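You operate a simulated robot arm through the tools that you are given. There is no shell and no other tool.

You run a simulated robot arm. Do the job below in one go: nothing can be reset, and whatever is moved stays where it is left.

## Task
Lay a lease with the air that the grey card asks.
Fine: grey card in the white drawer; blower on, air knob till the gauge shows it; close yarn clamp B; start it with the square green button and watch it finish.

It is judged by the outcome, as a careful person would: the job done as asked, and still so three seconds after it is handed in. It fails if anything else is knocked over, pushed out of place, dropped, spilled or broken.

## Robot
A 6-joint arm with a two-finger gripper, fixed in place. Base frame: the origin is at the foot of the arm, x ahead of it, y to its left, z up. Units: mm, rad, N and s.
Its first joint turns from -2.897 to 2.897 rad. Payload 2.45 kg.
The tool frame sits at the grasp point between the pads (the TCP): z along the fingers, y along the line on which they close. The tips reach 20 mm beyond it. The gripper opens to 140 mm. The gripper's body begins 168 mm behind the TCP.
Orientation is that of the tool frame in the base frame, as a unit quaternion [x, y, z, w]. With the fingers straight down and closing along the base's y, the tool's x points along the base's -x, its y along +y and its z along -z.

## Interface
- The arm moves only by the tool step_arm. Its argument "motion" is a list of rows, each an object (a shift or turn left out is 0, a gripper value left out holds the last) with "offset": the shift along the base's x, y, z in m, a list of three; "turn": the turn, a rotation vector about the base's x, y, z in rad, a list of three; "gripper": the gripper command, from -1 (fully open) to 1 (shut), values between in proportion. In form: [{"offset": [dx, dy, dz], "turn": [ax, ay, az], "gripper": gripper}, ...]. A call has 1 to 20 rows; each row shifts and turns the commanded pose from where the row before left it. Rows are played at 5 a second. More than 50 mm and 0.15 rad between two rows, or a gripper value outside its range, and nothing of the call is played. Where a pose cannot be reached the arm comes as near as it can. A force on the tool above 90 N (or 10 N above the force at the start of the call, whichever is more), or a blocked arm, ends the call early, and 0.2 s more pass. The fingers move at their own pace (about 45 mm/s each) and stop on an object; they squeeze with about 26 N. The grip force told is the motor's: it shows also when the fingers shut on nothing. Time passes only in rows, and 0.2 s behind the last, so rows that do not move let the fingers close. The reply holds the time, the measured pose of the TCP, the force on the tool along the base axes, the opening and the grip force, in the units named above and with some noise, with the torque about the TCP (base axes, N m) and any sound that the robot's microphone picked up.
- Cameras (640 x 400 px; columns grow to the right, rows downward): "scene" is fixed at [401.7, 499.7, 1562.3]; the picture's right is [0.94, 0.33, 0.00], its down [0.09, -0.26, -0.96] and it looks along [-0.32, 0.91, -0.27] (base axes); focal length 214 px, centre (320, 200). "wrist" rides on the gripper at [78, 11, -209] in the tool frame; the picture's right is [-0.14, 0.99, 0.00], its down [-0.92, -0.13, -0.37] and it looks along [-0.36, -0.05, 0.93] (tool axes); focal length 280 px, centre (320, 200).
- grab_frame(camera): a new picture of that camera. The clock stands still meanwhile.
- point_at(camera, pixels): for up to 12 pixels [column, row] of the newest picture of that camera ("zoom" is the newest enlarged one), the place [x, y, z] in the base frame of the surface seen there, good to about 2 mm. The clock stands still meanwhile.
- zoom(camera, box): a new picture of the part [left, top, right, bottom] of that camera's present view, enlarged. The clock stands still meanwhile.
- job_done(): hands the job in; it is judged then, once.

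Leave the gripper open and the arm clear of the work at the hand-in unless told otherwise.

The tools are called after "Request:" by a JSON object that holds its "fn" and its "kwargs". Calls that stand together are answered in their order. step_arm: Moves the arm, as the interface text tells. Its arguments: {"type":"object","properties":{"motion":{"type":"array","items":{"type":"object","properties":{"offset":{"type":"array","items":{"type":"number"}},"turn":{"type":"array","items":{"type":"number"}},"gripper":{"type":"number"}}}}},"required":["motion"]} The other tools are called the same way: grab_frame (camera) takes a picture; point_at (camera, pixels) gives the place of the surface under pixels of a picture; zoom (camera, box) takes an enlarged picture of a part of a camera's view; job_done () hands the job in.

At the start:

```text
clock: 0.0
tcp_pos: [477.8, 304.8, 1477.9]
tool_rot: [0.0, 1.0, 0.0, 0.0]
wrist_force: [-0.4, -0.2, 0.0]
moment: [0.0, 0.01, 0.0]
width: 139.8
grip_force: 0.0
```

scene: 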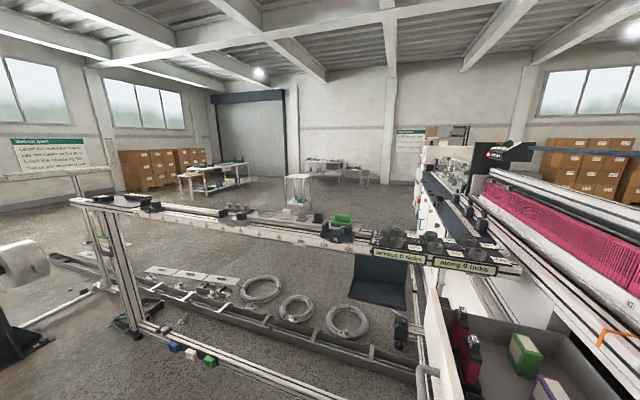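
wrist: 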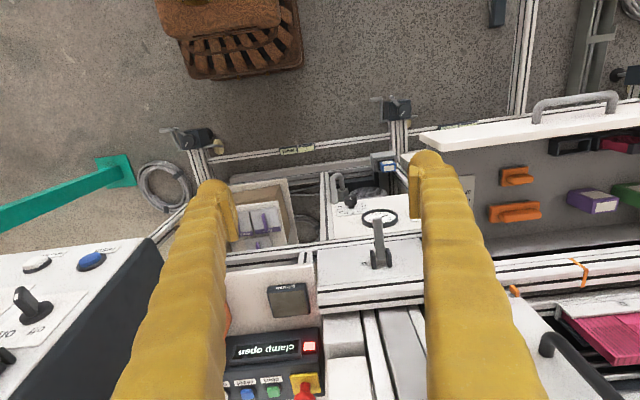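

I'll start by looking closely at both views to find out what is where.

Request:
{"fn": "zoom", "kwargs": {"camera": "scene", "box": [340, 120, 640, 400]}}

Request:
{"fn": "zoom", "kwargs": {"camera": "wrist", "box": [200, 120, 440, 400]}}

Request:
{"fn": "zoom", "kwargs": {"camera": "wrist", "box": [0, 200, 240, 400]}}

Request:
{"fn": "zoom", "kwargs": {"camera": "scene", "box": [0, 120, 110, 190]}}

Request:
{"fn": "zoom", "kwargs": {"camera": "scene", "box": [380, 110, 460, 170]}}

```text
1.43 times, centred on (490, 260) of scene
```

zoom: 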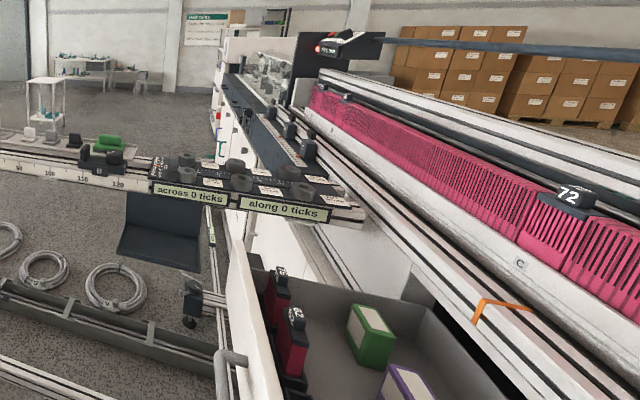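

```text
1.43 times, centred on (320, 260) of wrist
```

zoom: 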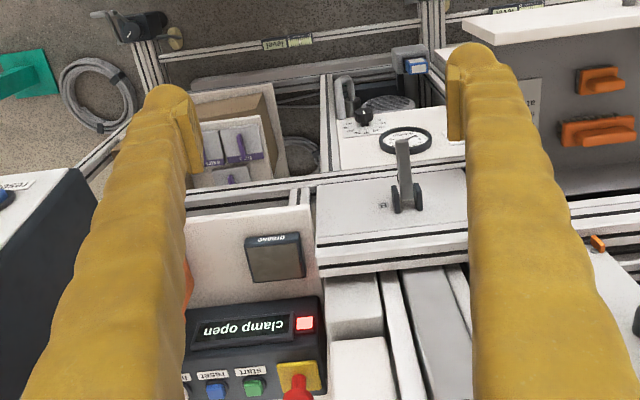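

```text
2.00 times, centred on (120, 300) of wrist
```

zoom: 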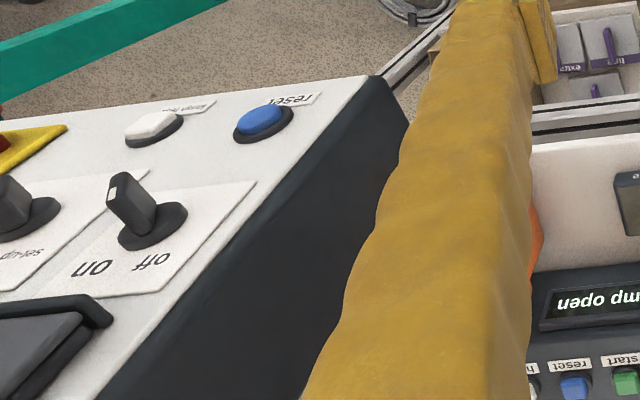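

```text
5.71 times, centred on (55, 155) of scene
```

zoom: 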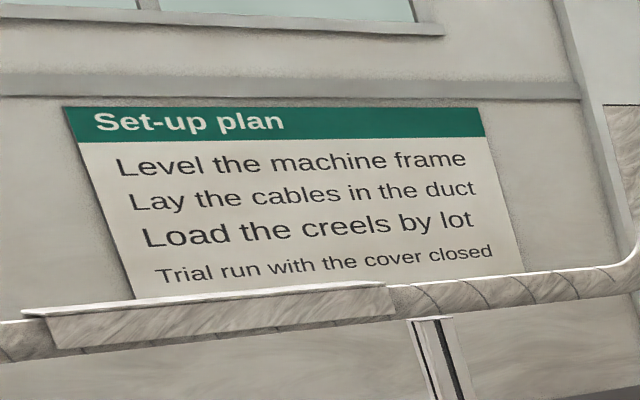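

```text
6.67 times, centred on (420, 140) of scene
```

zoom: 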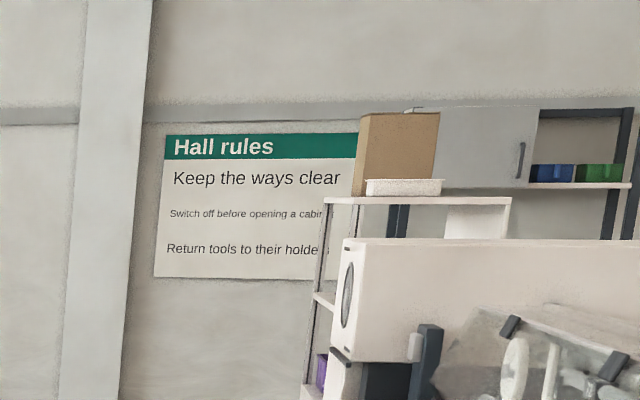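

The wrist view shows a small box with "clamp open" display (start, reset buttons), a clamp lever, a round gauge with a knob, and drawers. I'll get places of these surfaces.

Request:
{"fn": "point_at", "kwargs": {"camera": "wrist", "pixels": [[274, 392], [247, 393], [268, 350], [290, 298], [380, 218], [378, 258], [350, 198], [260, 225], [340, 185], [383, 160], [35, 300], [92, 262]]}}

Request:
{"fn": "zoom", "kwargs": {"camera": "wrist", "box": [300, 140, 440, 280]}}

Request:
{"fn": "zoom", "kwargs": {"camera": "wrist", "box": [440, 100, 640, 260]}}

Request:
{"fn": "zoom", "kwargs": {"camera": "wrist", "box": [440, 240, 640, 400]}}

Request:
{"fn": "zoom", "kwargs": {"camera": "wrist", "box": [210, 150, 330, 260]}}

```text
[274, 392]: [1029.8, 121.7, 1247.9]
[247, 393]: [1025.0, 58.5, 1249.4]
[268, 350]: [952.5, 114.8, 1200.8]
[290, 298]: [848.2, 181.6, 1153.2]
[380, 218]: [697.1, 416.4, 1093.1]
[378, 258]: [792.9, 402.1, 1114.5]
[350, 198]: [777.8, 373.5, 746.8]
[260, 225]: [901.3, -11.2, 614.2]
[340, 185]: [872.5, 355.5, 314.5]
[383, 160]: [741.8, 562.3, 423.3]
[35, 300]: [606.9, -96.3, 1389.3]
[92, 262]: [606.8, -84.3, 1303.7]
```

```text
2.86 times, centred on (370, 210) of wrist
```

zoom: 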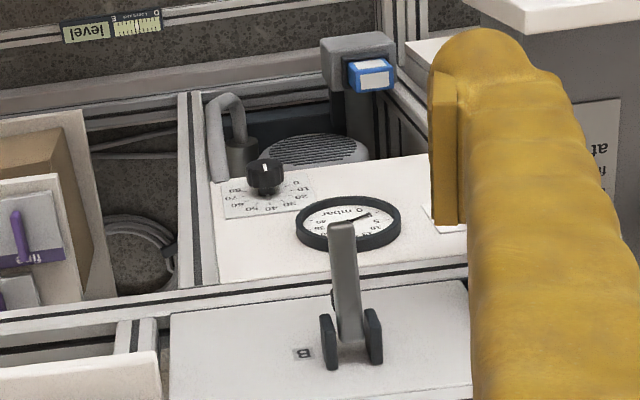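

```text
2.50 times, centred on (540, 180) of wrist
```

zoom: 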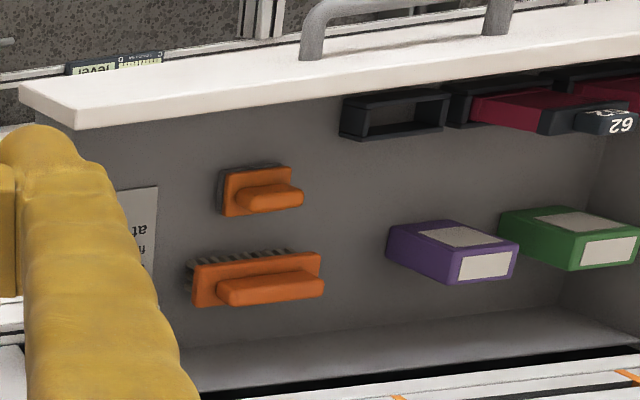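

```text
2.50 times, centred on (540, 320) of wrist
```

zoom: 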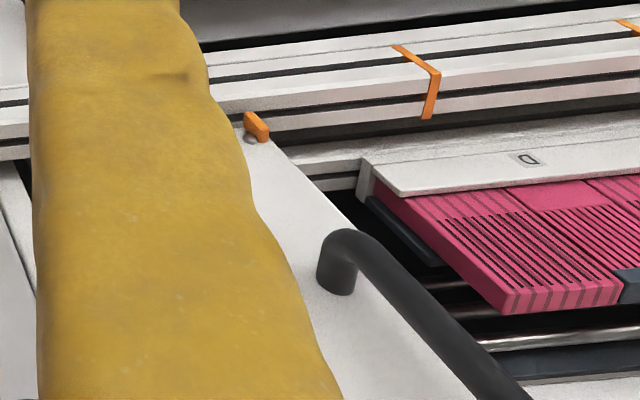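

```text
3.64 times, centred on (270, 205) of wrist
```

zoom: 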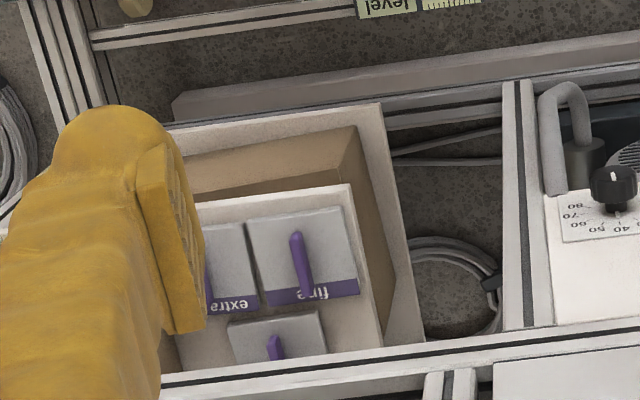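

I'll query more precise pixels from these zooms: gauge, knob, blower switch, lever clamp, drawers.

Request:
{"fn": "point_at", "kwargs": {"camera": "wrist", "pixels": [[351, 201], [349, 208], [372, 216], [388, 216], [378, 222], [378, 245], [360, 262], [410, 262], [388, 167], [364, 193], [365, 235], [330, 235]]}}

Request:
{"fn": "point_at", "kwargs": {"camera": "zoom", "pixels": [[295, 265], [310, 240], [320, 300], [220, 270], [275, 350], [280, 330], [370, 240], [360, 130], [460, 340], [600, 240], [440, 385], [560, 380]]}}

Request:
{"fn": "point_at", "kwargs": {"camera": "wrist", "pixels": [[305, 385], [309, 347], [220, 350], [320, 280], [240, 290], [320, 380], [340, 375], [400, 345], [365, 340], [470, 190], [515, 177], [515, 212]]}}

```text
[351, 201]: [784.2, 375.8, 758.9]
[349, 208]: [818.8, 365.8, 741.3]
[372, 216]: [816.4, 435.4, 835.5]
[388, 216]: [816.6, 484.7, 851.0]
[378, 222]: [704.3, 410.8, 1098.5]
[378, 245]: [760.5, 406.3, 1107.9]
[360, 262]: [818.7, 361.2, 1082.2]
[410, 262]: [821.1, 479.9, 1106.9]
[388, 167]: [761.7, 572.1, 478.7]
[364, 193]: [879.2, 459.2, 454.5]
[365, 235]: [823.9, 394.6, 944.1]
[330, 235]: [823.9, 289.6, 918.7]
```

```text
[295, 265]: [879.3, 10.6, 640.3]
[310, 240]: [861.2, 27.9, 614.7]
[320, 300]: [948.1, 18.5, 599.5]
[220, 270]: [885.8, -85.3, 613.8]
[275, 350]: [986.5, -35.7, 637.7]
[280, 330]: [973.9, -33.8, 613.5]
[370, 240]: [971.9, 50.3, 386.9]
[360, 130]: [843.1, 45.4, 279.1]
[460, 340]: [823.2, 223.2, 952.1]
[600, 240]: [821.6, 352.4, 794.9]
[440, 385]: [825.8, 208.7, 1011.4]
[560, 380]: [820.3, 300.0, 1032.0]
```

```text
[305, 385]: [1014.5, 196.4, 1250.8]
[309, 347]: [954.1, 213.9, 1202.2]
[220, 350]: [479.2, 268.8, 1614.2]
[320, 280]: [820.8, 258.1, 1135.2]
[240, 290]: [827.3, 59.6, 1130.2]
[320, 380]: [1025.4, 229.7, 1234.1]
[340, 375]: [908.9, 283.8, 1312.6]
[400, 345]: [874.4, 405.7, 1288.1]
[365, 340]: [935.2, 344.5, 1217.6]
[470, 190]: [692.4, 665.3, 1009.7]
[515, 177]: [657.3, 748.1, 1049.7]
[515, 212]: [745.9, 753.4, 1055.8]
```

The card at wrist (470,190), inside the open drawer with the white front, is half hidden by the right finger. I'll shut the fingers partway to uncover it without moving the arm.

Request:
{"fn": "step_arm", "kwargs": {"motion": [{"gripper": 0.7}, {}, {}, {}, {}, {}, {}]}}

Request:
{"fn": "grab_frame", "kwargs": {"camera": "wrist"}}

Request:
{"fn": "zoom", "kwargs": {"camera": "wrist", "box": [420, 150, 520, 230]}}

```text
clock: 1.6
tcp_pos: [476.3, 304.4, 1478.3]
tool_rot: [0.0, 1.0, 0.0, 0.0]
wrist_force: [-0.2, -0.7, 0.1]
moment: [-0.02, -0.01, -0.02]
width: 21.0
grip_force: 0.0
```

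```text
taken
```

wrist: 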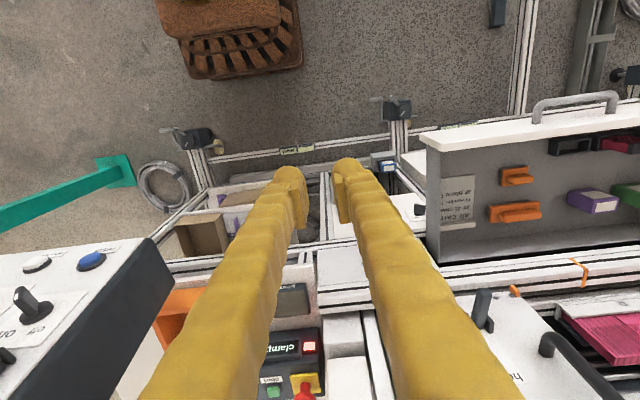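

```text
5.00 times, centred on (470, 190) of wrist
```

zoom: 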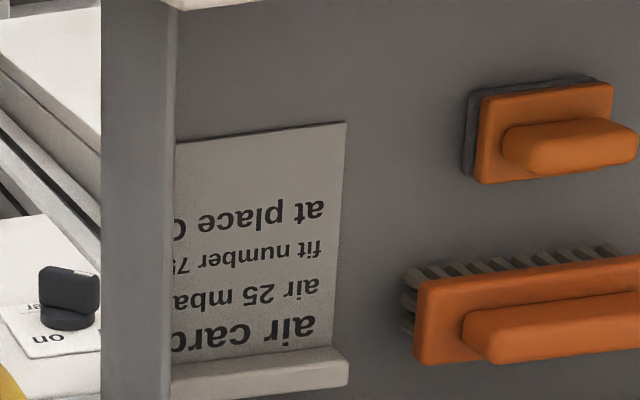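

The card in the drawer with the white front reads "air card / air 25 mba… / fit number 7… / at place C…", partly cut off. I'll go 200 mm in +y at this safe height to read it fully and check for other cards.

Request:
{"fn": "step_arm", "kwargs": {"motion": [{"offset": [0, 0.04, 0]}, {"offset": [0, 0.04, 0]}, {"offset": [0, 0.04, 0]}, {"offset": [0, 0.04, 0]}, {"offset": [0, 0.04, 0]}, {}]}}

Request:
{"fn": "grab_frame", "kwargs": {"camera": "wrist"}}

Request:
{"fn": "grab_frame", "kwargs": {"camera": "scene"}}

```text
clock: 3.0
tcp_pos: [475.8, 504.3, 1478.1]
tool_rot: [0.001, 1.0, 0.0, 0.0]
wrist_force: [0.3, -0.2, -0.4]
moment: [-0.01, 0.02, 0.01]
width: 20.9
grip_force: 0.2
```

```text
taken
```

wrist: 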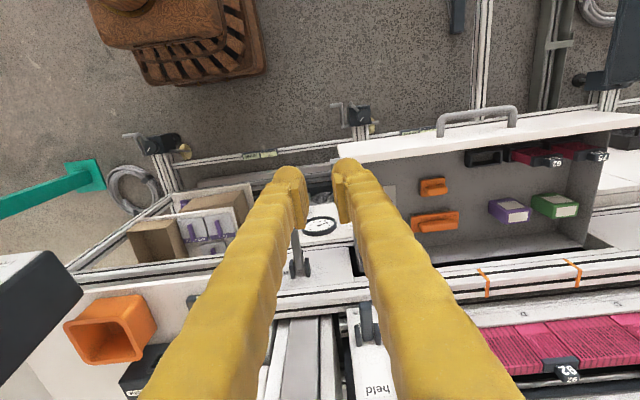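

```text
taken
```

scene: 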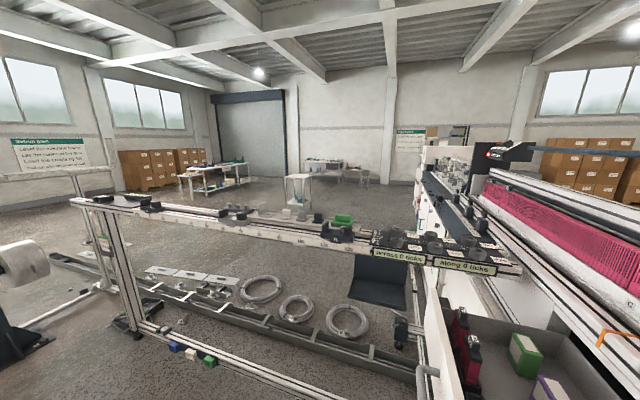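

The card is now behind the right finger; opening the fingers should uncover it.

Request:
{"fn": "step_arm", "kwargs": {"motion": [{"gripper": -1}, {}, {}, {}, {}, {}, {}]}}

Request:
{"fn": "grab_frame", "kwargs": {"camera": "wrist"}}

Request:
{"fn": "zoom", "kwargs": {"camera": "wrist", "box": [340, 160, 440, 240]}}

Request:
{"fn": "zoom", "kwargs": {"camera": "wrist", "box": [230, 180, 400, 320]}}

```text
clock: 4.6
tcp_pos: [476.3, 505.4, 1479.5]
tool_rot: [0.0, 1.0, 0.0, 0.0]
wrist_force: [-0.6, -0.5, -0.6]
moment: [-0.02, -0.01, 0.0]
width: 140.2
grip_force: 0.0
```

```text
taken
```

wrist: 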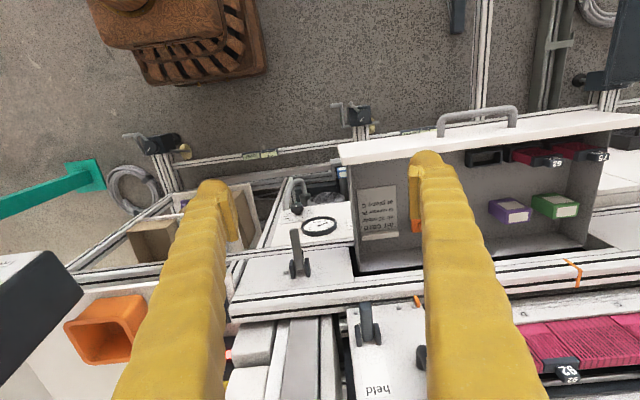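

```text
5.00 times, centred on (390, 200) of wrist
```

zoom: 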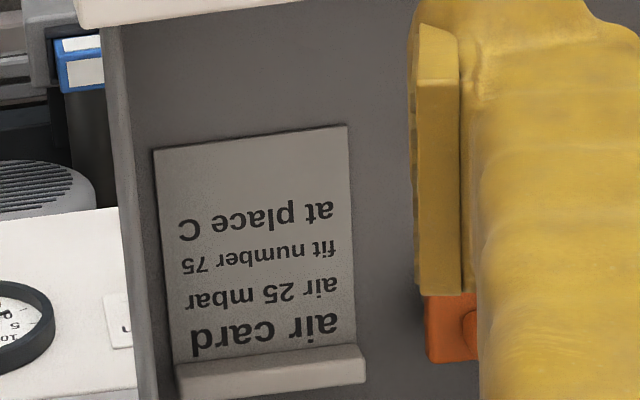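

```text
2.86 times, centred on (315, 250) of wrist
```

zoom: 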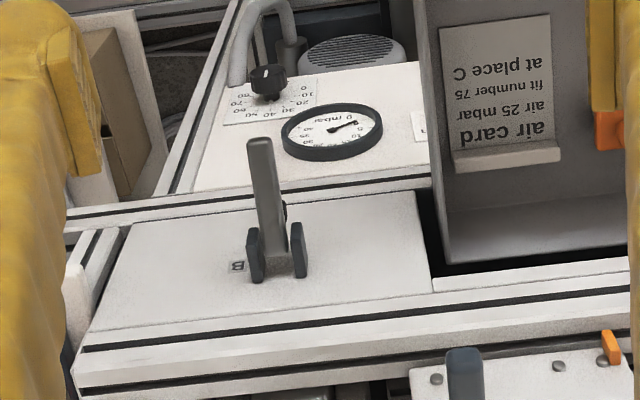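

The card says "air 25 mbar" (the "fit number 75 at place C" is not part of this job). The gauge on the low front plate now rests at 0 mbar. I'll move over towards the start panel (y≈200) and a bit ahead to read its buttons.

Request:
{"fn": "step_arm", "kwargs": {"motion": [{"offset": [0, -0.045, 0]}, {"offset": [0, -0.045, 0]}, {"offset": [0, -0.045, 0]}, {"offset": [0, -0.045, 0]}, {"offset": [0.04, -0.045, 0]}, {"offset": [0.04, -0.045, 0]}, {"offset": [0.04, -0.045, 0]}, {}]}}

Request:
{"fn": "grab_frame", "kwargs": {"camera": "wrist"}}

```text
refused: row 5 steps farther than a row can; nothing moved
```

```text
taken
```

wrist: 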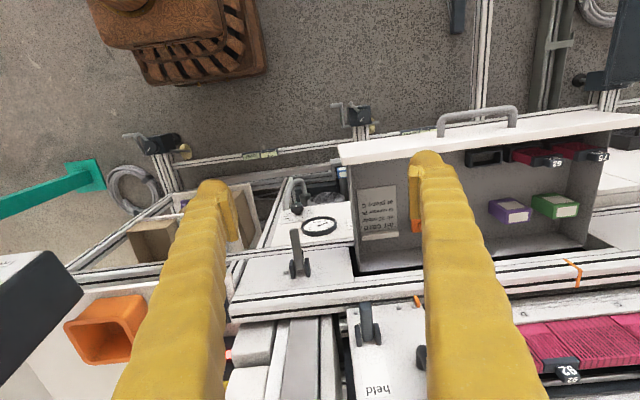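

The diagonal rows were longer than 50 mm, so nothing moved. I'll repeat with shorter steps.

Request:
{"fn": "step_arm", "kwargs": {"motion": [{"offset": [0, -0.045, 0]}, {"offset": [0, -0.045, 0]}, {"offset": [0, -0.045, 0]}, {"offset": [0, -0.045, 0]}, {"offset": [0, -0.045, 0]}, {"offset": [0, -0.045, 0]}, {"offset": [0, -0.045, 0]}, {"offset": [0.04, 0, 0]}, {"offset": [0.04, 0, 0]}, {"offset": [0.04, 0, 0]}, {}]}}

Request:
{"fn": "grab_frame", "kwargs": {"camera": "wrist"}}

Request:
{"fn": "zoom", "kwargs": {"camera": "wrist", "box": [220, 230, 440, 400]}}

Request:
{"fn": "zoom", "kwargs": {"camera": "wrist", "box": [0, 180, 220, 400]}}

```text
clock: 7.0
tcp_pos: [597.6, 189.6, 1479.8]
tool_rot: [-0.001, 1.0, 0.0, 0.0]
wrist_force: [-0.5, 0.0, 0.0]
moment: [0.0, -0.01, 0.02]
width: 140.1
grip_force: 0.0
```

```text
taken
```

wrist: 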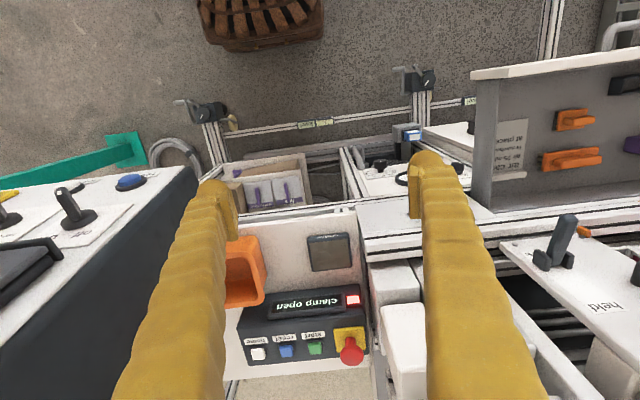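

```text
2.35 times, centred on (330, 315) of wrist
```

zoom: 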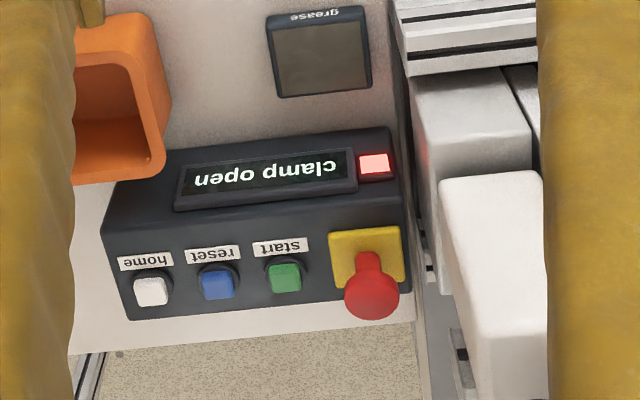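

```text
1.82 times, centred on (110, 290) of wrist
```

zoom: 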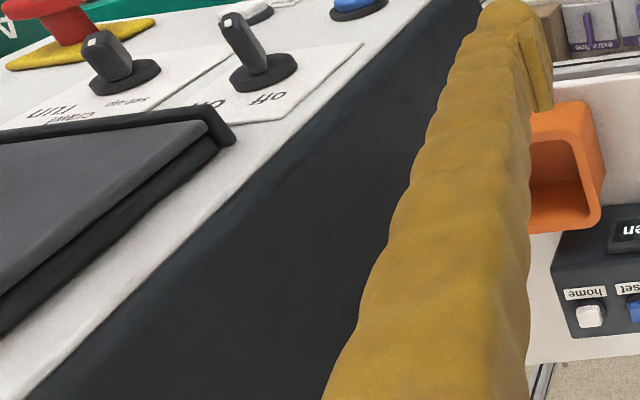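

The start panel is now clear: display "clamp open", red lamp, buttons home (white), reset (blue), start (green, square) and red stop. I'll measure them.

Request:
{"fn": "point_at", "kwargs": {"camera": "wrist", "pixels": [[315, 348], [310, 337], [287, 351], [258, 354], [348, 355], [350, 340], [302, 303], [352, 300], [331, 290], [245, 320], [360, 325], [330, 252]]}}

Request:
{"fn": "point_at", "kwargs": {"camera": "zoom", "pixels": [[240, 70], [250, 25], [290, 60], [100, 60], [200, 110], [540, 90], [480, 150], [470, 30]]}}

Request:
{"fn": "point_at", "kwargs": {"camera": "wrist", "pixels": [[390, 275], [400, 330], [420, 360], [345, 225], [380, 225], [412, 200], [355, 245], [245, 255], [230, 290], [560, 240], [550, 262], [600, 300]]}}

```text
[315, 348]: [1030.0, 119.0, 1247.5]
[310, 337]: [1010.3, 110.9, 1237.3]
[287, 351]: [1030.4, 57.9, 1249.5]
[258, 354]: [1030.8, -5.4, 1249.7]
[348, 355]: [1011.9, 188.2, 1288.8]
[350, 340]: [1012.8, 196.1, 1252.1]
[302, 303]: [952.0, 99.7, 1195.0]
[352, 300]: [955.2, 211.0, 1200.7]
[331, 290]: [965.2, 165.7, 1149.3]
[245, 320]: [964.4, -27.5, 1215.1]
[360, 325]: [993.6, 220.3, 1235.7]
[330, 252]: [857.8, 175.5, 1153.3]
```

```text
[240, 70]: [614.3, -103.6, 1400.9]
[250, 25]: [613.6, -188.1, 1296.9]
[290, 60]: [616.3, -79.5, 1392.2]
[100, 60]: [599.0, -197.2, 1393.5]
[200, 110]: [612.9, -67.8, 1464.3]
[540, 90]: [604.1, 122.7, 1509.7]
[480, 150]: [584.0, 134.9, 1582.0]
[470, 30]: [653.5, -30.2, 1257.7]
```

```text
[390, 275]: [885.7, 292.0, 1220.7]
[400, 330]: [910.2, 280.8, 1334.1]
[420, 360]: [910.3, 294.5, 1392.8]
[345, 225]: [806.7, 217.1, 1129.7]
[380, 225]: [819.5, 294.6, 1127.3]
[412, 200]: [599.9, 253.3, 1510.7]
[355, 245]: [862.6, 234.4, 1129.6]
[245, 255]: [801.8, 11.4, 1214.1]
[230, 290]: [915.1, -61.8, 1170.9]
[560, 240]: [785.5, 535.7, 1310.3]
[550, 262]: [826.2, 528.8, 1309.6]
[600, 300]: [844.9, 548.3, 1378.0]
```

Start button is at about (1030,119,1248) on a slanted panel; stop knob is 70 mm further in +y. Gauge, knob and clamp B are on a vertical front at x≈820. I'll move to y≈300 and turn the tool to point along +x for a head-on view.

Request:
{"fn": "step_arm", "kwargs": {"motion": [{"offset": [-0.03, 0.035, 0]}, {"offset": [-0.03, 0.035, 0]}, {"offset": [-0.03, 0.035, 0]}, {"turn": [0, -0.1428, 0]}, {"turn": [0, -0.1428, 0]}, {"turn": [0, -0.1428, 0]}, {"turn": [0, -0.1428, 0]}, {"turn": [0, -0.1428, 0]}, {"turn": [0, -0.1428, 0]}, {"turn": [0, -0.1428, 0]}, {"turn": [0, -0.1428, 0]}, {"turn": [0, -0.1428, 0]}, {"turn": [0, -0.1428, 0]}, {"turn": [0, -0.1428, 0]}, {}]}}

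Request:
{"fn": "grab_frame", "kwargs": {"camera": "wrist"}}

```text
clock: 10.2
tcp_pos: [507.2, 295.1, 1477.4]
tool_rot: [0.0, 0.707, 0.001, 0.707]
wrist_force: [0.2, -0.1, 0.1]
moment: [0.0, -0.05, 0.02]
width: 139.7
grip_force: 0.1
```

```text
taken
```

wrist: 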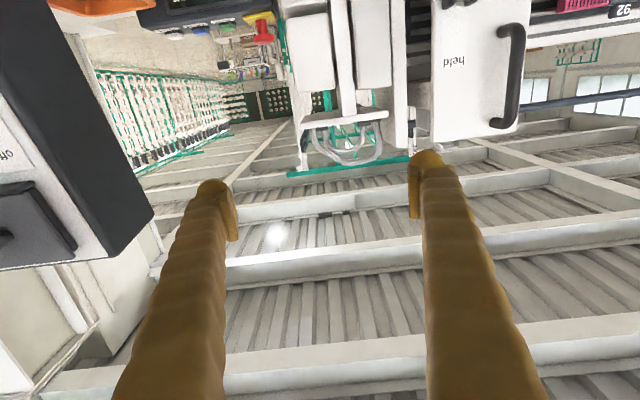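

The view is upside down (top of picture = lower). I'll go down to z≈950 to face the gauge, knob and clamp B.

Request:
{"fn": "step_arm", "kwargs": {"motion": [{"offset": [-0.01, 0, -0.045]}, {"offset": [-0.01, 0, -0.045]}, {"offset": [-0.01, 0, -0.045]}, {"offset": [-0.01, 0, -0.045]}, {"offset": [-0.01, 0, -0.045]}, {"offset": [0, 0, -0.045]}, {"offset": [0, 0, -0.045]}, {"offset": [0, 0, -0.045]}, {"offset": [0, 0, -0.045]}, {"offset": [0, 0, -0.045]}, {"offset": [0, 0, -0.045]}, {}]}}

Request:
{"fn": "grab_frame", "kwargs": {"camera": "wrist"}}

```text
clock: 11.9
tcp_pos: [460.4, 304.9, 1293.7]
tool_rot: [0.062, 0.681, 0.059, 0.727]
wrist_force: [0.2, 1.1, -0.2]
moment: [-0.01, -0.01, 0.0]
width: 140.0
grip_force: 0.1
out of reach, approached as far as the arm can: row 5, 6, 7, 8
stopped in row 8: the arm was blocked; the commanded pose is now the measured one
```

```text
taken
```

wrist: 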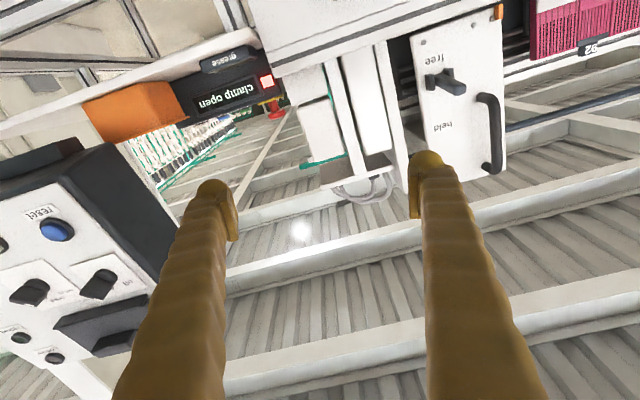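

The arm ran into a joint limit there (too near its own base with the tool level). I'll straighten the orientation and go out to x≈620 before going down again.

Request:
{"fn": "step_arm", "kwargs": {"motion": [{"offset": [0.04, 0, 0.02], "turn": [-0.0857, 0.0325, 0.002]}, {"offset": [0.04, 0, 0.02], "turn": [-0.0857, 0.0325, 0.002]}, {"offset": [0.04, 0, 0]}, {"offset": [0.04, 0, 0]}, {}]}}

Request:
{"fn": "grab_frame", "kwargs": {"camera": "wrist"}}

```text
clock: 13.1
tcp_pos: [620.4, 304.9, 1329.8]
tool_rot: [-0.003, 0.708, -0.002, 0.706]
wrist_force: [0.2, -0.2, 0.3]
moment: [-0.01, 0.01, -0.01]
width: 140.1
grip_force: 0.0
```

```text
taken
```

wrist: 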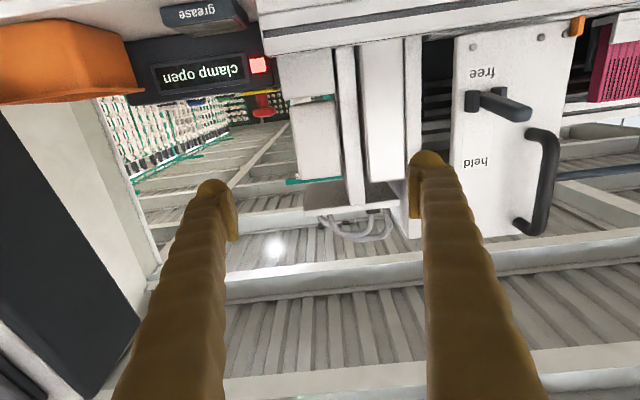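

Level again at x=620. Now I'll go straight down toward z≈950, checking for blockage.

Request:
{"fn": "step_arm", "kwargs": {"motion": [{"offset": [0, 0, -0.045]}, {"offset": [0, 0, -0.045]}, {"offset": [0, 0, -0.045]}, {"offset": [0, 0, -0.045]}, {"offset": [0, 0, -0.045]}, {"offset": [0, 0, -0.045]}, {}]}}

Request:
{"fn": "grab_frame", "kwargs": {"camera": "wrist"}}

```text
clock: 14.7
tcp_pos: [646.0, 333.0, 1076.1]
tool_rot: [-0.003, 0.708, -0.003, 0.706]
wrist_force: [-0.2, 1.1, 0.4]
moment: [0.0, -0.02, 0.0]
width: 139.9
grip_force: 0.1
out of reach, approached as far as the arm can: row 4, 5, 6
```

```text
taken
```

wrist: 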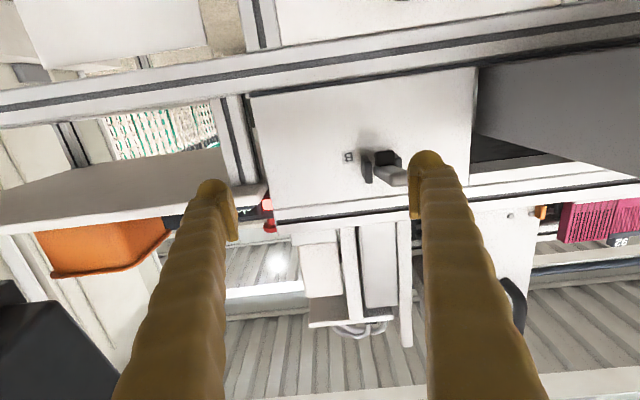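

The arm can't keep the tool level this near, and drifted to x=646, y=333. From here I see clamp B's lever at (385,165), sticking out of the plate marked B. I'll measure it.

Request:
{"fn": "zoom", "kwargs": {"camera": "wrist", "box": [240, 60, 480, 240]}}

Request:
{"fn": "point_at", "kwargs": {"camera": "wrist", "pixels": [[369, 165], [387, 160], [398, 176], [403, 184], [350, 157], [300, 130], [300, 200], [450, 110], [385, 152], [367, 178], [260, 90], [520, 110]]}}

```text
2.22 times, centred on (360, 150) of wrist
```

zoom: 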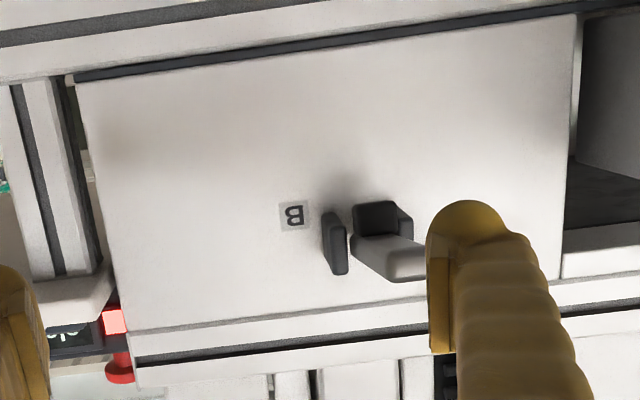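

```text
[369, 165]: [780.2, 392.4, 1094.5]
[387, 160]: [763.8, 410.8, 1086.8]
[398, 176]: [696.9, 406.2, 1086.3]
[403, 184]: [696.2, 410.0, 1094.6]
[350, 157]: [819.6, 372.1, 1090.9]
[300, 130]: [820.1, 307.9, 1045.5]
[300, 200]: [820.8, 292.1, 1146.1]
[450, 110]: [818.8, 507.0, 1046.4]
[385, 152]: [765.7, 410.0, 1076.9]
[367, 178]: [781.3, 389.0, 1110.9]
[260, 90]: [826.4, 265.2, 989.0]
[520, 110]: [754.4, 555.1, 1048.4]
```

Clamp B's lever pivots about a sideways axis at roughly (780,405,1096) and sticks out level to x≈697. Before touching it, I'll pitch the tool down 0.6 rad to look at the gauge plate and the blower switch below.

Request:
{"fn": "step_arm", "kwargs": {"motion": [{"offset": [-0.02, 0, 0], "turn": [0, 0.15, 0]}, {"offset": [-0.02, 0, 0], "turn": [0, 0.15, 0]}, {"offset": [0, 0, 0], "turn": [0, 0.15, 0]}, {"offset": [0, 0, 0], "turn": [0, 0.15, 0]}, {"offset": [0, 0.03, 0]}, {"offset": [0, 0.03, 0]}, {}]}}

Request:
{"fn": "grab_frame", "kwargs": {"camera": "wrist"}}

```text
clock: 16.3
tcp_pos: [606.1, 394.3, 1073.2]
tool_rot: [-0.003, 0.885, -0.002, 0.465]
wrist_force: [-0.6, 0.4, 0.1]
moment: [-0.02, 0.02, -0.01]
width: 140.1
grip_force: 0.0
```

```text
taken
```

wrist: 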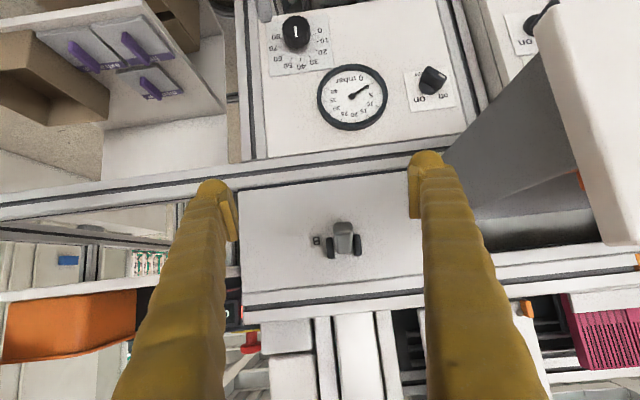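

Very good: now I see the air knob (296,33), the gauge (352,97), a switch with "on/off" at (432,80), and another switch further right (540,15). Zooming to read them.

Request:
{"fn": "zoom", "kwargs": {"camera": "wrist", "box": [260, 0, 460, 140]}}

Request:
{"fn": "zoom", "kwargs": {"camera": "wrist", "box": [460, 0, 640, 110]}}

Request:
{"fn": "zoom", "kwargs": {"camera": "wrist", "box": [0, 0, 240, 150]}}

Request:
{"fn": "zoom", "kwargs": {"camera": "wrist", "box": [230, 160, 430, 320]}}

Request:
{"fn": "point_at", "kwargs": {"camera": "wrist", "pixels": [[296, 33], [296, 50], [275, 65], [352, 97], [432, 80], [425, 95], [433, 90], [410, 72], [343, 235], [350, 247], [330, 245], [455, 90]]}}

```text
2.86 times, centred on (360, 70) of wrist
```

zoom: 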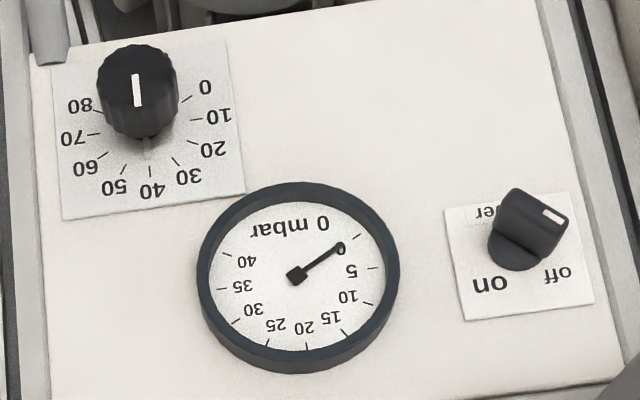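

```text
3.56 times, centred on (550, 55) of wrist
```

zoom: 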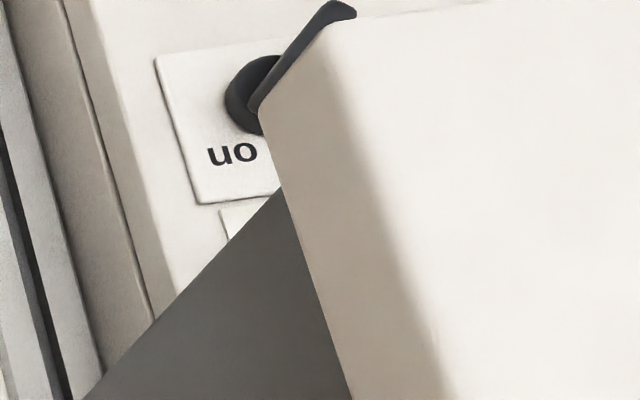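

```text
2.67 times, centred on (120, 75) of wrist
```

zoom: 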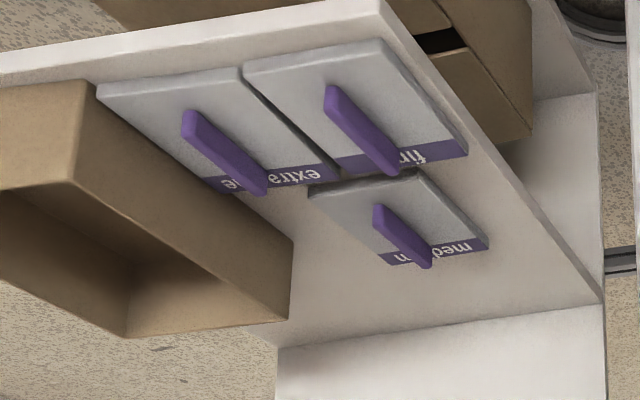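

```text
2.50 times, centred on (330, 240) of wrist
```

zoom: 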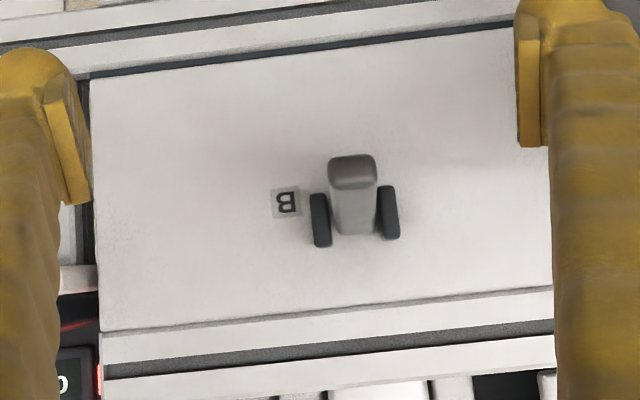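

```text
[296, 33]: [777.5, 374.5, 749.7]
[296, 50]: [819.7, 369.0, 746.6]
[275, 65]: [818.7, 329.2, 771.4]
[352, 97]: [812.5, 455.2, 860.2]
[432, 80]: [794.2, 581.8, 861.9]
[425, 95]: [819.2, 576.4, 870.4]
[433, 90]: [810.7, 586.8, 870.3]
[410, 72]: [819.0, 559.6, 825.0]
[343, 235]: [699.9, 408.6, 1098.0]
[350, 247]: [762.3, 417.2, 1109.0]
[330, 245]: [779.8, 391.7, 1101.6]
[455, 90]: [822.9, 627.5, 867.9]
```

The low switch's label reads "…wer" with on/off and points to "off"; the air knob's mark points to 40 (straight up); gauge rests at 0. I want to know where the open drawer's front is so I don't touch it, plus other near parts.

Request:
{"fn": "point_at", "kwargs": {"camera": "wrist", "pixels": [[545, 30], [600, 230], [570, 140], [635, 50], [450, 155], [520, 150], [270, 5], [263, 10], [250, 60], [480, 60], [540, 30], [525, 40]]}}

```text
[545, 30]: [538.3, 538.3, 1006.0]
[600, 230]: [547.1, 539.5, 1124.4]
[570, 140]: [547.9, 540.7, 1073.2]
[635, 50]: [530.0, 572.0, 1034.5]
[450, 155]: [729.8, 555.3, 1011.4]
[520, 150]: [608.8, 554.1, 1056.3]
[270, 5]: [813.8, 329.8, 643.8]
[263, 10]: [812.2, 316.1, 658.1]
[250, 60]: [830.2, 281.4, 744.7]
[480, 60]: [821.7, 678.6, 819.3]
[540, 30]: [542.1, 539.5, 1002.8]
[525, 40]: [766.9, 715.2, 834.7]
```

The open drawer's front is at x≈530–548, left edge y≈538, bottom z≈1000; I must keep out of there. I'll lower to z≈830 with the same pitch for a straight look at knob, gauge and switch.

Request:
{"fn": "step_arm", "kwargs": {"motion": [{"offset": [0, 0, -0.045]}, {"offset": [0, 0, -0.045]}, {"offset": [0, 0, -0.045]}, {"offset": [0, 0, -0.045]}, {"offset": [0, 0, -0.045]}, {}]}}

Request:
{"fn": "grab_frame", "kwargs": {"camera": "wrist"}}

```text
clock: 17.7
tcp_pos: [603.8, 393.1, 849.1]
tool_rot: [-0.003, 0.885, -0.002, 0.465]
wrist_force: [0.1, 0.0, -0.3]
moment: [-0.04, -0.03, -0.01]
width: 139.9
grip_force: 0.1
```

```text
taken
```

wrist: 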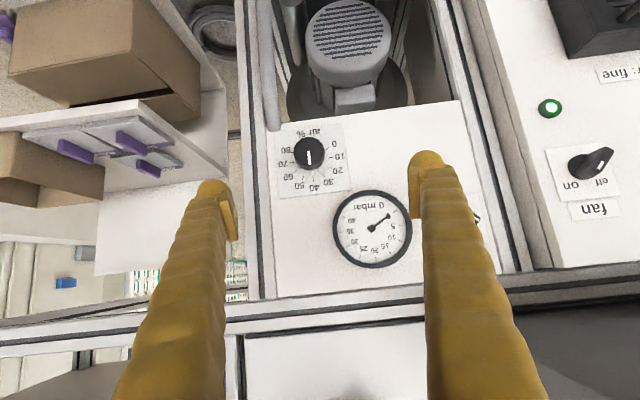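

The switch on the far right is the "fan" — not wanted. The knob is labelled "air %". Zooming to read the knob position and the gauge, and closing the fingers partway to uncover the middle switch's label.

Request:
{"fn": "zoom", "kwargs": {"camera": "wrist", "box": [270, 110, 420, 270]}}

Request:
{"fn": "zoom", "kwargs": {"camera": "wrist", "box": [520, 40, 640, 240]}}

Request:
{"fn": "step_arm", "kwargs": {"motion": [{"gripper": 0.6}, {}, {}, {}, {}, {}, {}]}}

Request:
{"fn": "zoom", "kwargs": {"camera": "wrist", "box": [400, 130, 520, 270]}}

Request:
{"fn": "grab_frame", "kwargs": {"camera": "wrist"}}

```text
2.50 times, centred on (345, 190) of wrist
```

zoom: 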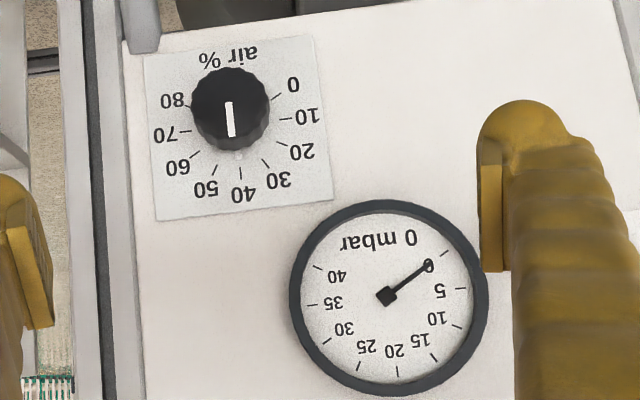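

```text
2.00 times, centred on (580, 140) of wrist
```

zoom: 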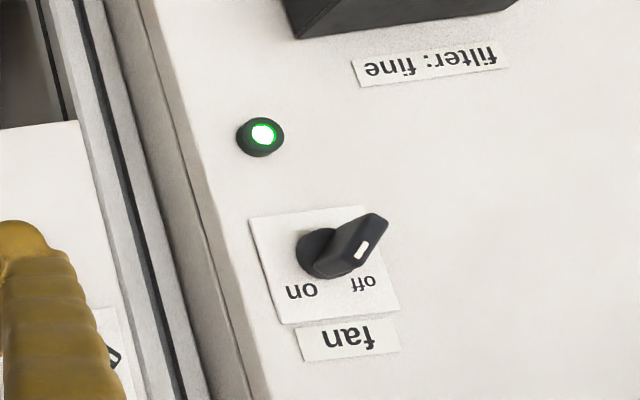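

```text
clock: 19.3
tcp_pos: [603.3, 393.7, 848.7]
tool_rot: [-0.003, 0.885, -0.002, 0.466]
wrist_force: [-0.8, 0.1, -0.1]
moment: [0.0, 0.03, 0.02]
width: 27.9
grip_force: 0.1
```

```text
2.86 times, centred on (460, 200) of wrist
```

zoom: 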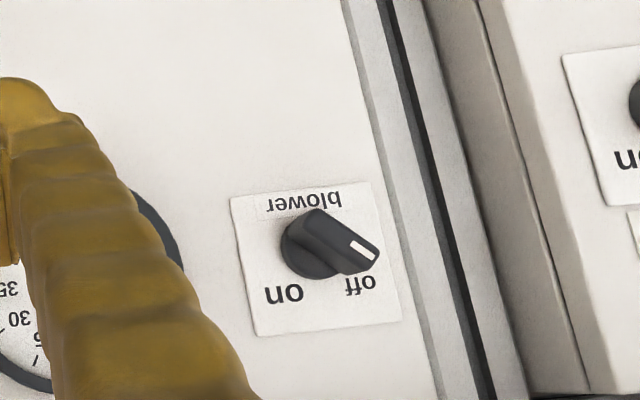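

```text
taken
```

wrist: 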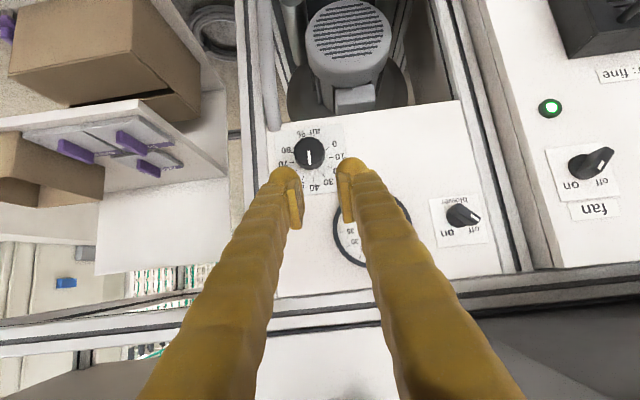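

The middle switch is the "blower", pointing at "off". I'll measure its bar, disc and label positions.

Request:
{"fn": "zoom", "kwargs": {"camera": "wrist", "box": [425, 180, 505, 260]}}

Request:
{"fn": "point_at", "kwargs": {"camera": "wrist", "pixels": [[475, 216], [460, 208], [465, 213], [470, 222], [449, 217], [455, 226], [447, 232], [478, 229], [433, 240], [484, 240], [433, 202], [475, 197]]}}

```text
5.00 times, centred on (465, 220) of wrist
```

zoom: 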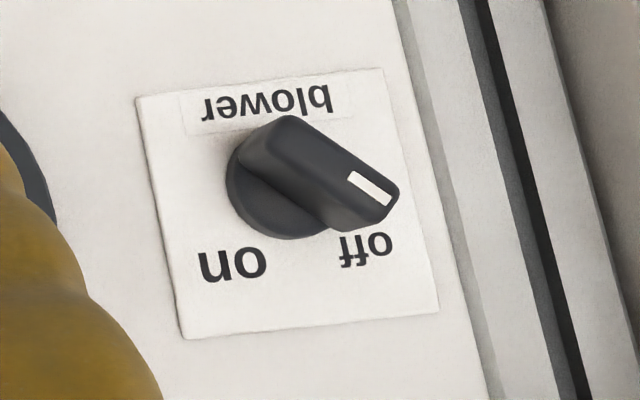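

```text
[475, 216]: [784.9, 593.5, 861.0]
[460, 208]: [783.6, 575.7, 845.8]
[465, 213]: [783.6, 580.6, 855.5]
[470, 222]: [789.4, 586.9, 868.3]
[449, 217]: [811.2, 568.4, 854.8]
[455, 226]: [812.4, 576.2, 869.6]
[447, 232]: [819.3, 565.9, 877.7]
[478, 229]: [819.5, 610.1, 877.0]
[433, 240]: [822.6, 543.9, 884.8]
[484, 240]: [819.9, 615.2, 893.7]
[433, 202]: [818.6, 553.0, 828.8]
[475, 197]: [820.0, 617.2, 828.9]
```

Blower switch: centre about (784…820, 581, 856), bar pointing about 40–45° up toward +y ("off"). "On" is about 90° clockwise seen from the robot (turn about +x). I'll level the tool, open to 70 mm and roll -45° so that the pads can take the bar.

Request:
{"fn": "step_arm", "kwargs": {"motion": [{"offset": [0.015, 0.0, 0], "turn": [0, -0.15, 0], "gripper": 0.0}, {"offset": [0.015, 0.0, 0], "turn": [0, -0.15, 0]}, {"offset": [0.015, 0.0, 0], "turn": [0, -0.15, 0]}, {"offset": [0.015, 0.0, 0], "turn": [0, -0.151, 0]}, {"turn": [-0.131, 0, 0]}, {"turn": [-0.131, 0, 0]}, {"turn": [-0.131, 0, 0]}, {"turn": [-0.131, 0, 0]}, {"turn": [-0.131, 0, 0]}, {"turn": [-0.131, 0, 0]}, {}]}}

Request:
{"fn": "grab_frame", "kwargs": {"camera": "wrist"}}

```text
clock: 21.7
tcp_pos: [696.6, 442.6, 923.7]
tool_rot: [-0.274, 0.652, -0.274, 0.652]
wrist_force: [0.9, -0.2, 0.3]
moment: [-0.03, 0.02, -0.01]
width: 70.1
grip_force: 0.1
out of reach, approached as far as the arm can: row 2, 3, 4
```

```text
taken
```

wrist: 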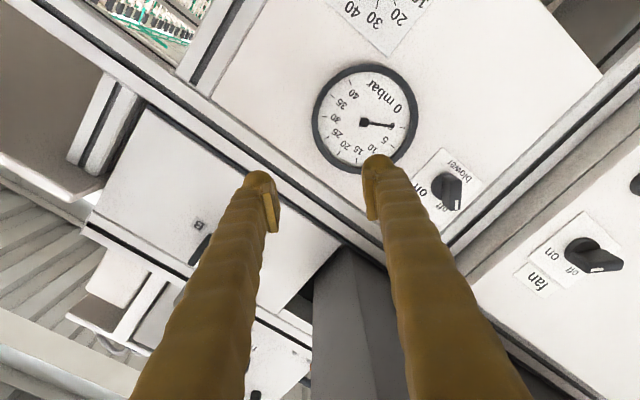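

The arm slid up to (697,443,924) because level poses that near are out of reach, but it is level with the right roll now. The body still is left of the drawer; I'll go down first while moving +y, staying below the drawer, to stand in front of the blower switch.

Request:
{"fn": "step_arm", "kwargs": {"motion": [{"offset": [0.0, 0.02, -0.034]}, {"offset": [0.0, 0.02, -0.034]}, {"offset": [0.0, 0.04, 0]}, {"offset": [0.0, 0.04, 0]}, {"offset": [0.0, 0.018, 0]}, {}]}}

Request:
{"fn": "grab_frame", "kwargs": {"camera": "wrist"}}

```text
clock: 23.1
tcp_pos: [697.1, 578.8, 855.6]
tool_rot: [-0.273, 0.653, -0.274, 0.651]
wrist_force: [1.1, 0.8, 1.3]
moment: [0.03, -0.02, 0.01]
width: 69.7
grip_force: 0.0
```

```text
taken
```

wrist: 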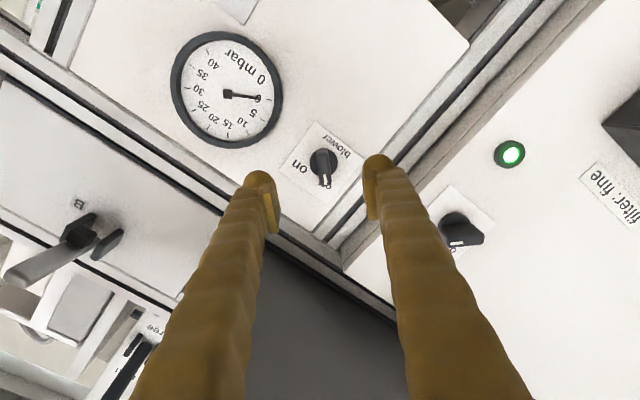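

I'm in front of the blower switch (324,165), with the bar standing along the pads. I'll zoom and measure to check the alignment.

Request:
{"fn": "zoom", "kwargs": {"camera": "wrist", "box": [270, 110, 380, 220]}}

Request:
{"fn": "point_at", "kwargs": {"camera": "zoom", "pixels": [[320, 150], [320, 250], [330, 200], [300, 180], [340, 180], [270, 180], [355, 165], [300, 290], [180, 200], [400, 90]]}}

```text
3.64 times, centred on (325, 165) of wrist
```

zoom: 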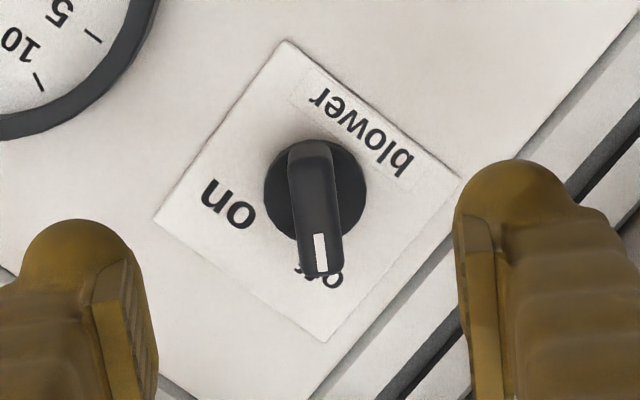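

```text
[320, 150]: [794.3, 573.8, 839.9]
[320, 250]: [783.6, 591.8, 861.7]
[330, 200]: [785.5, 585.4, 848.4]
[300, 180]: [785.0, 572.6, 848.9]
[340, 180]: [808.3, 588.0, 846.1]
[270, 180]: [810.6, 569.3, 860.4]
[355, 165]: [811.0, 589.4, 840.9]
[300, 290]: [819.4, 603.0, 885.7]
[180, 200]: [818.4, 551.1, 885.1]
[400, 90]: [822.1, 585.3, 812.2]
```

The switch centre is near (581,852), bar front at x≈784, plate at x≈820. I'll advance so that the TCP is at x≈790 (tips 10 mm off the plate), pads on both sides of the bar.

Request:
{"fn": "step_arm", "kwargs": {"motion": [{"offset": [0.031, 0.002, -0.003]}, {"offset": [0.031, 0, 0]}, {"offset": [0.031, 0, 0]}, {}, {}]}}

Request:
{"fn": "grab_frame", "kwargs": {"camera": "wrist"}}

```text
clock: 24.3
tcp_pos: [789.8, 583.2, 852.4]
tool_rot: [-0.273, 0.653, -0.274, 0.651]
wrist_force: [0.8, -0.3, 0.3]
moment: [0.03, -0.02, 0.0]
width: 69.7
grip_force: 0.0
```

```text
taken
```

wrist: 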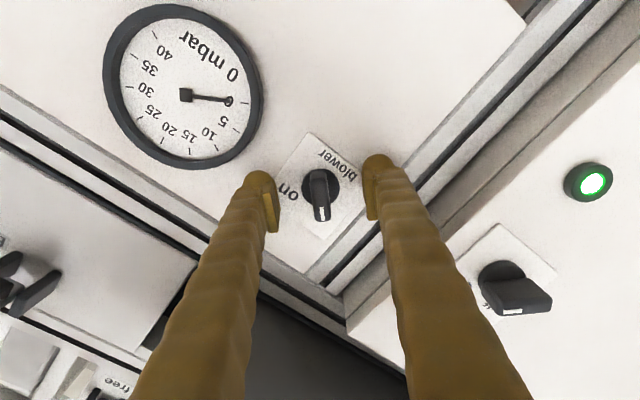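

The bar is centred between the pads. Closing the gripper on it.

Request:
{"fn": "step_arm", "kwargs": {"motion": [{"gripper": 0.6}, {}, {}, {"gripper": 1}, {}, {}]}}

Request:
{"fn": "zoom", "kwargs": {"camera": "wrist", "box": [220, 100, 420, 260]}}

```text
clock: 25.7
tcp_pos: [788.6, 584.4, 852.3]
tool_rot: [-0.274, 0.652, -0.273, 0.651]
wrist_force: [1.1, 0.4, -0.7]
moment: [0.16, -0.01, 0.0]
width: 13.0
grip_force: 39.8
```

```text
2.50 times, centred on (320, 180) of wrist
```

zoom: 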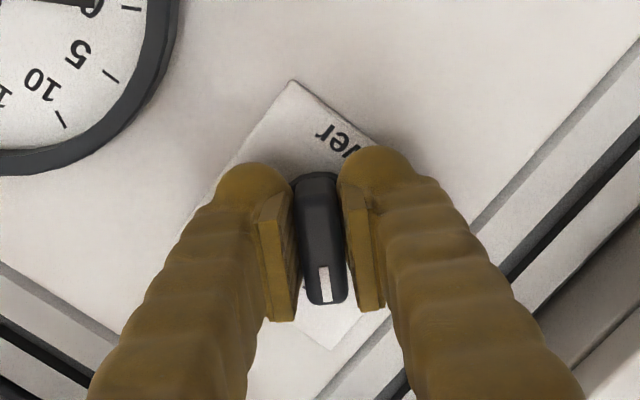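

Gripped at 13 mm with little side force. Turning it clockwise (about +x) by 0.8 rad first.

Request:
{"fn": "step_arm", "kwargs": {"motion": [{"turn": [0.1, 0, 0]}, {"turn": [0.1, 0, 0]}, {"turn": [0.1, 0, 0]}, {"turn": [0.1, 0, 0]}, {"turn": [0.1, 0, 0]}, {"turn": [0.1, 0, 0]}, {"turn": [0.1, 0, 0]}, {"turn": [0.1, 0, 0]}, {}]}}

Request:
{"fn": "grab_frame", "kwargs": {"camera": "wrist"}}

```text
clock: 27.7
tcp_pos: [789.4, 584.5, 852.4]
tool_rot: [0.001, 0.708, 0.004, 0.707]
wrist_force: [-34.8, 65.6, -5.9]
moment: [-0.18, 0.09, 0.75]
width: 13.2
grip_force: 39.7
heard: click
```

```text
taken
```

wrist: 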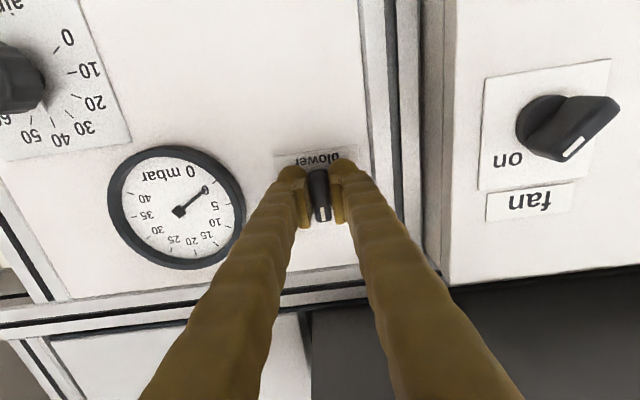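

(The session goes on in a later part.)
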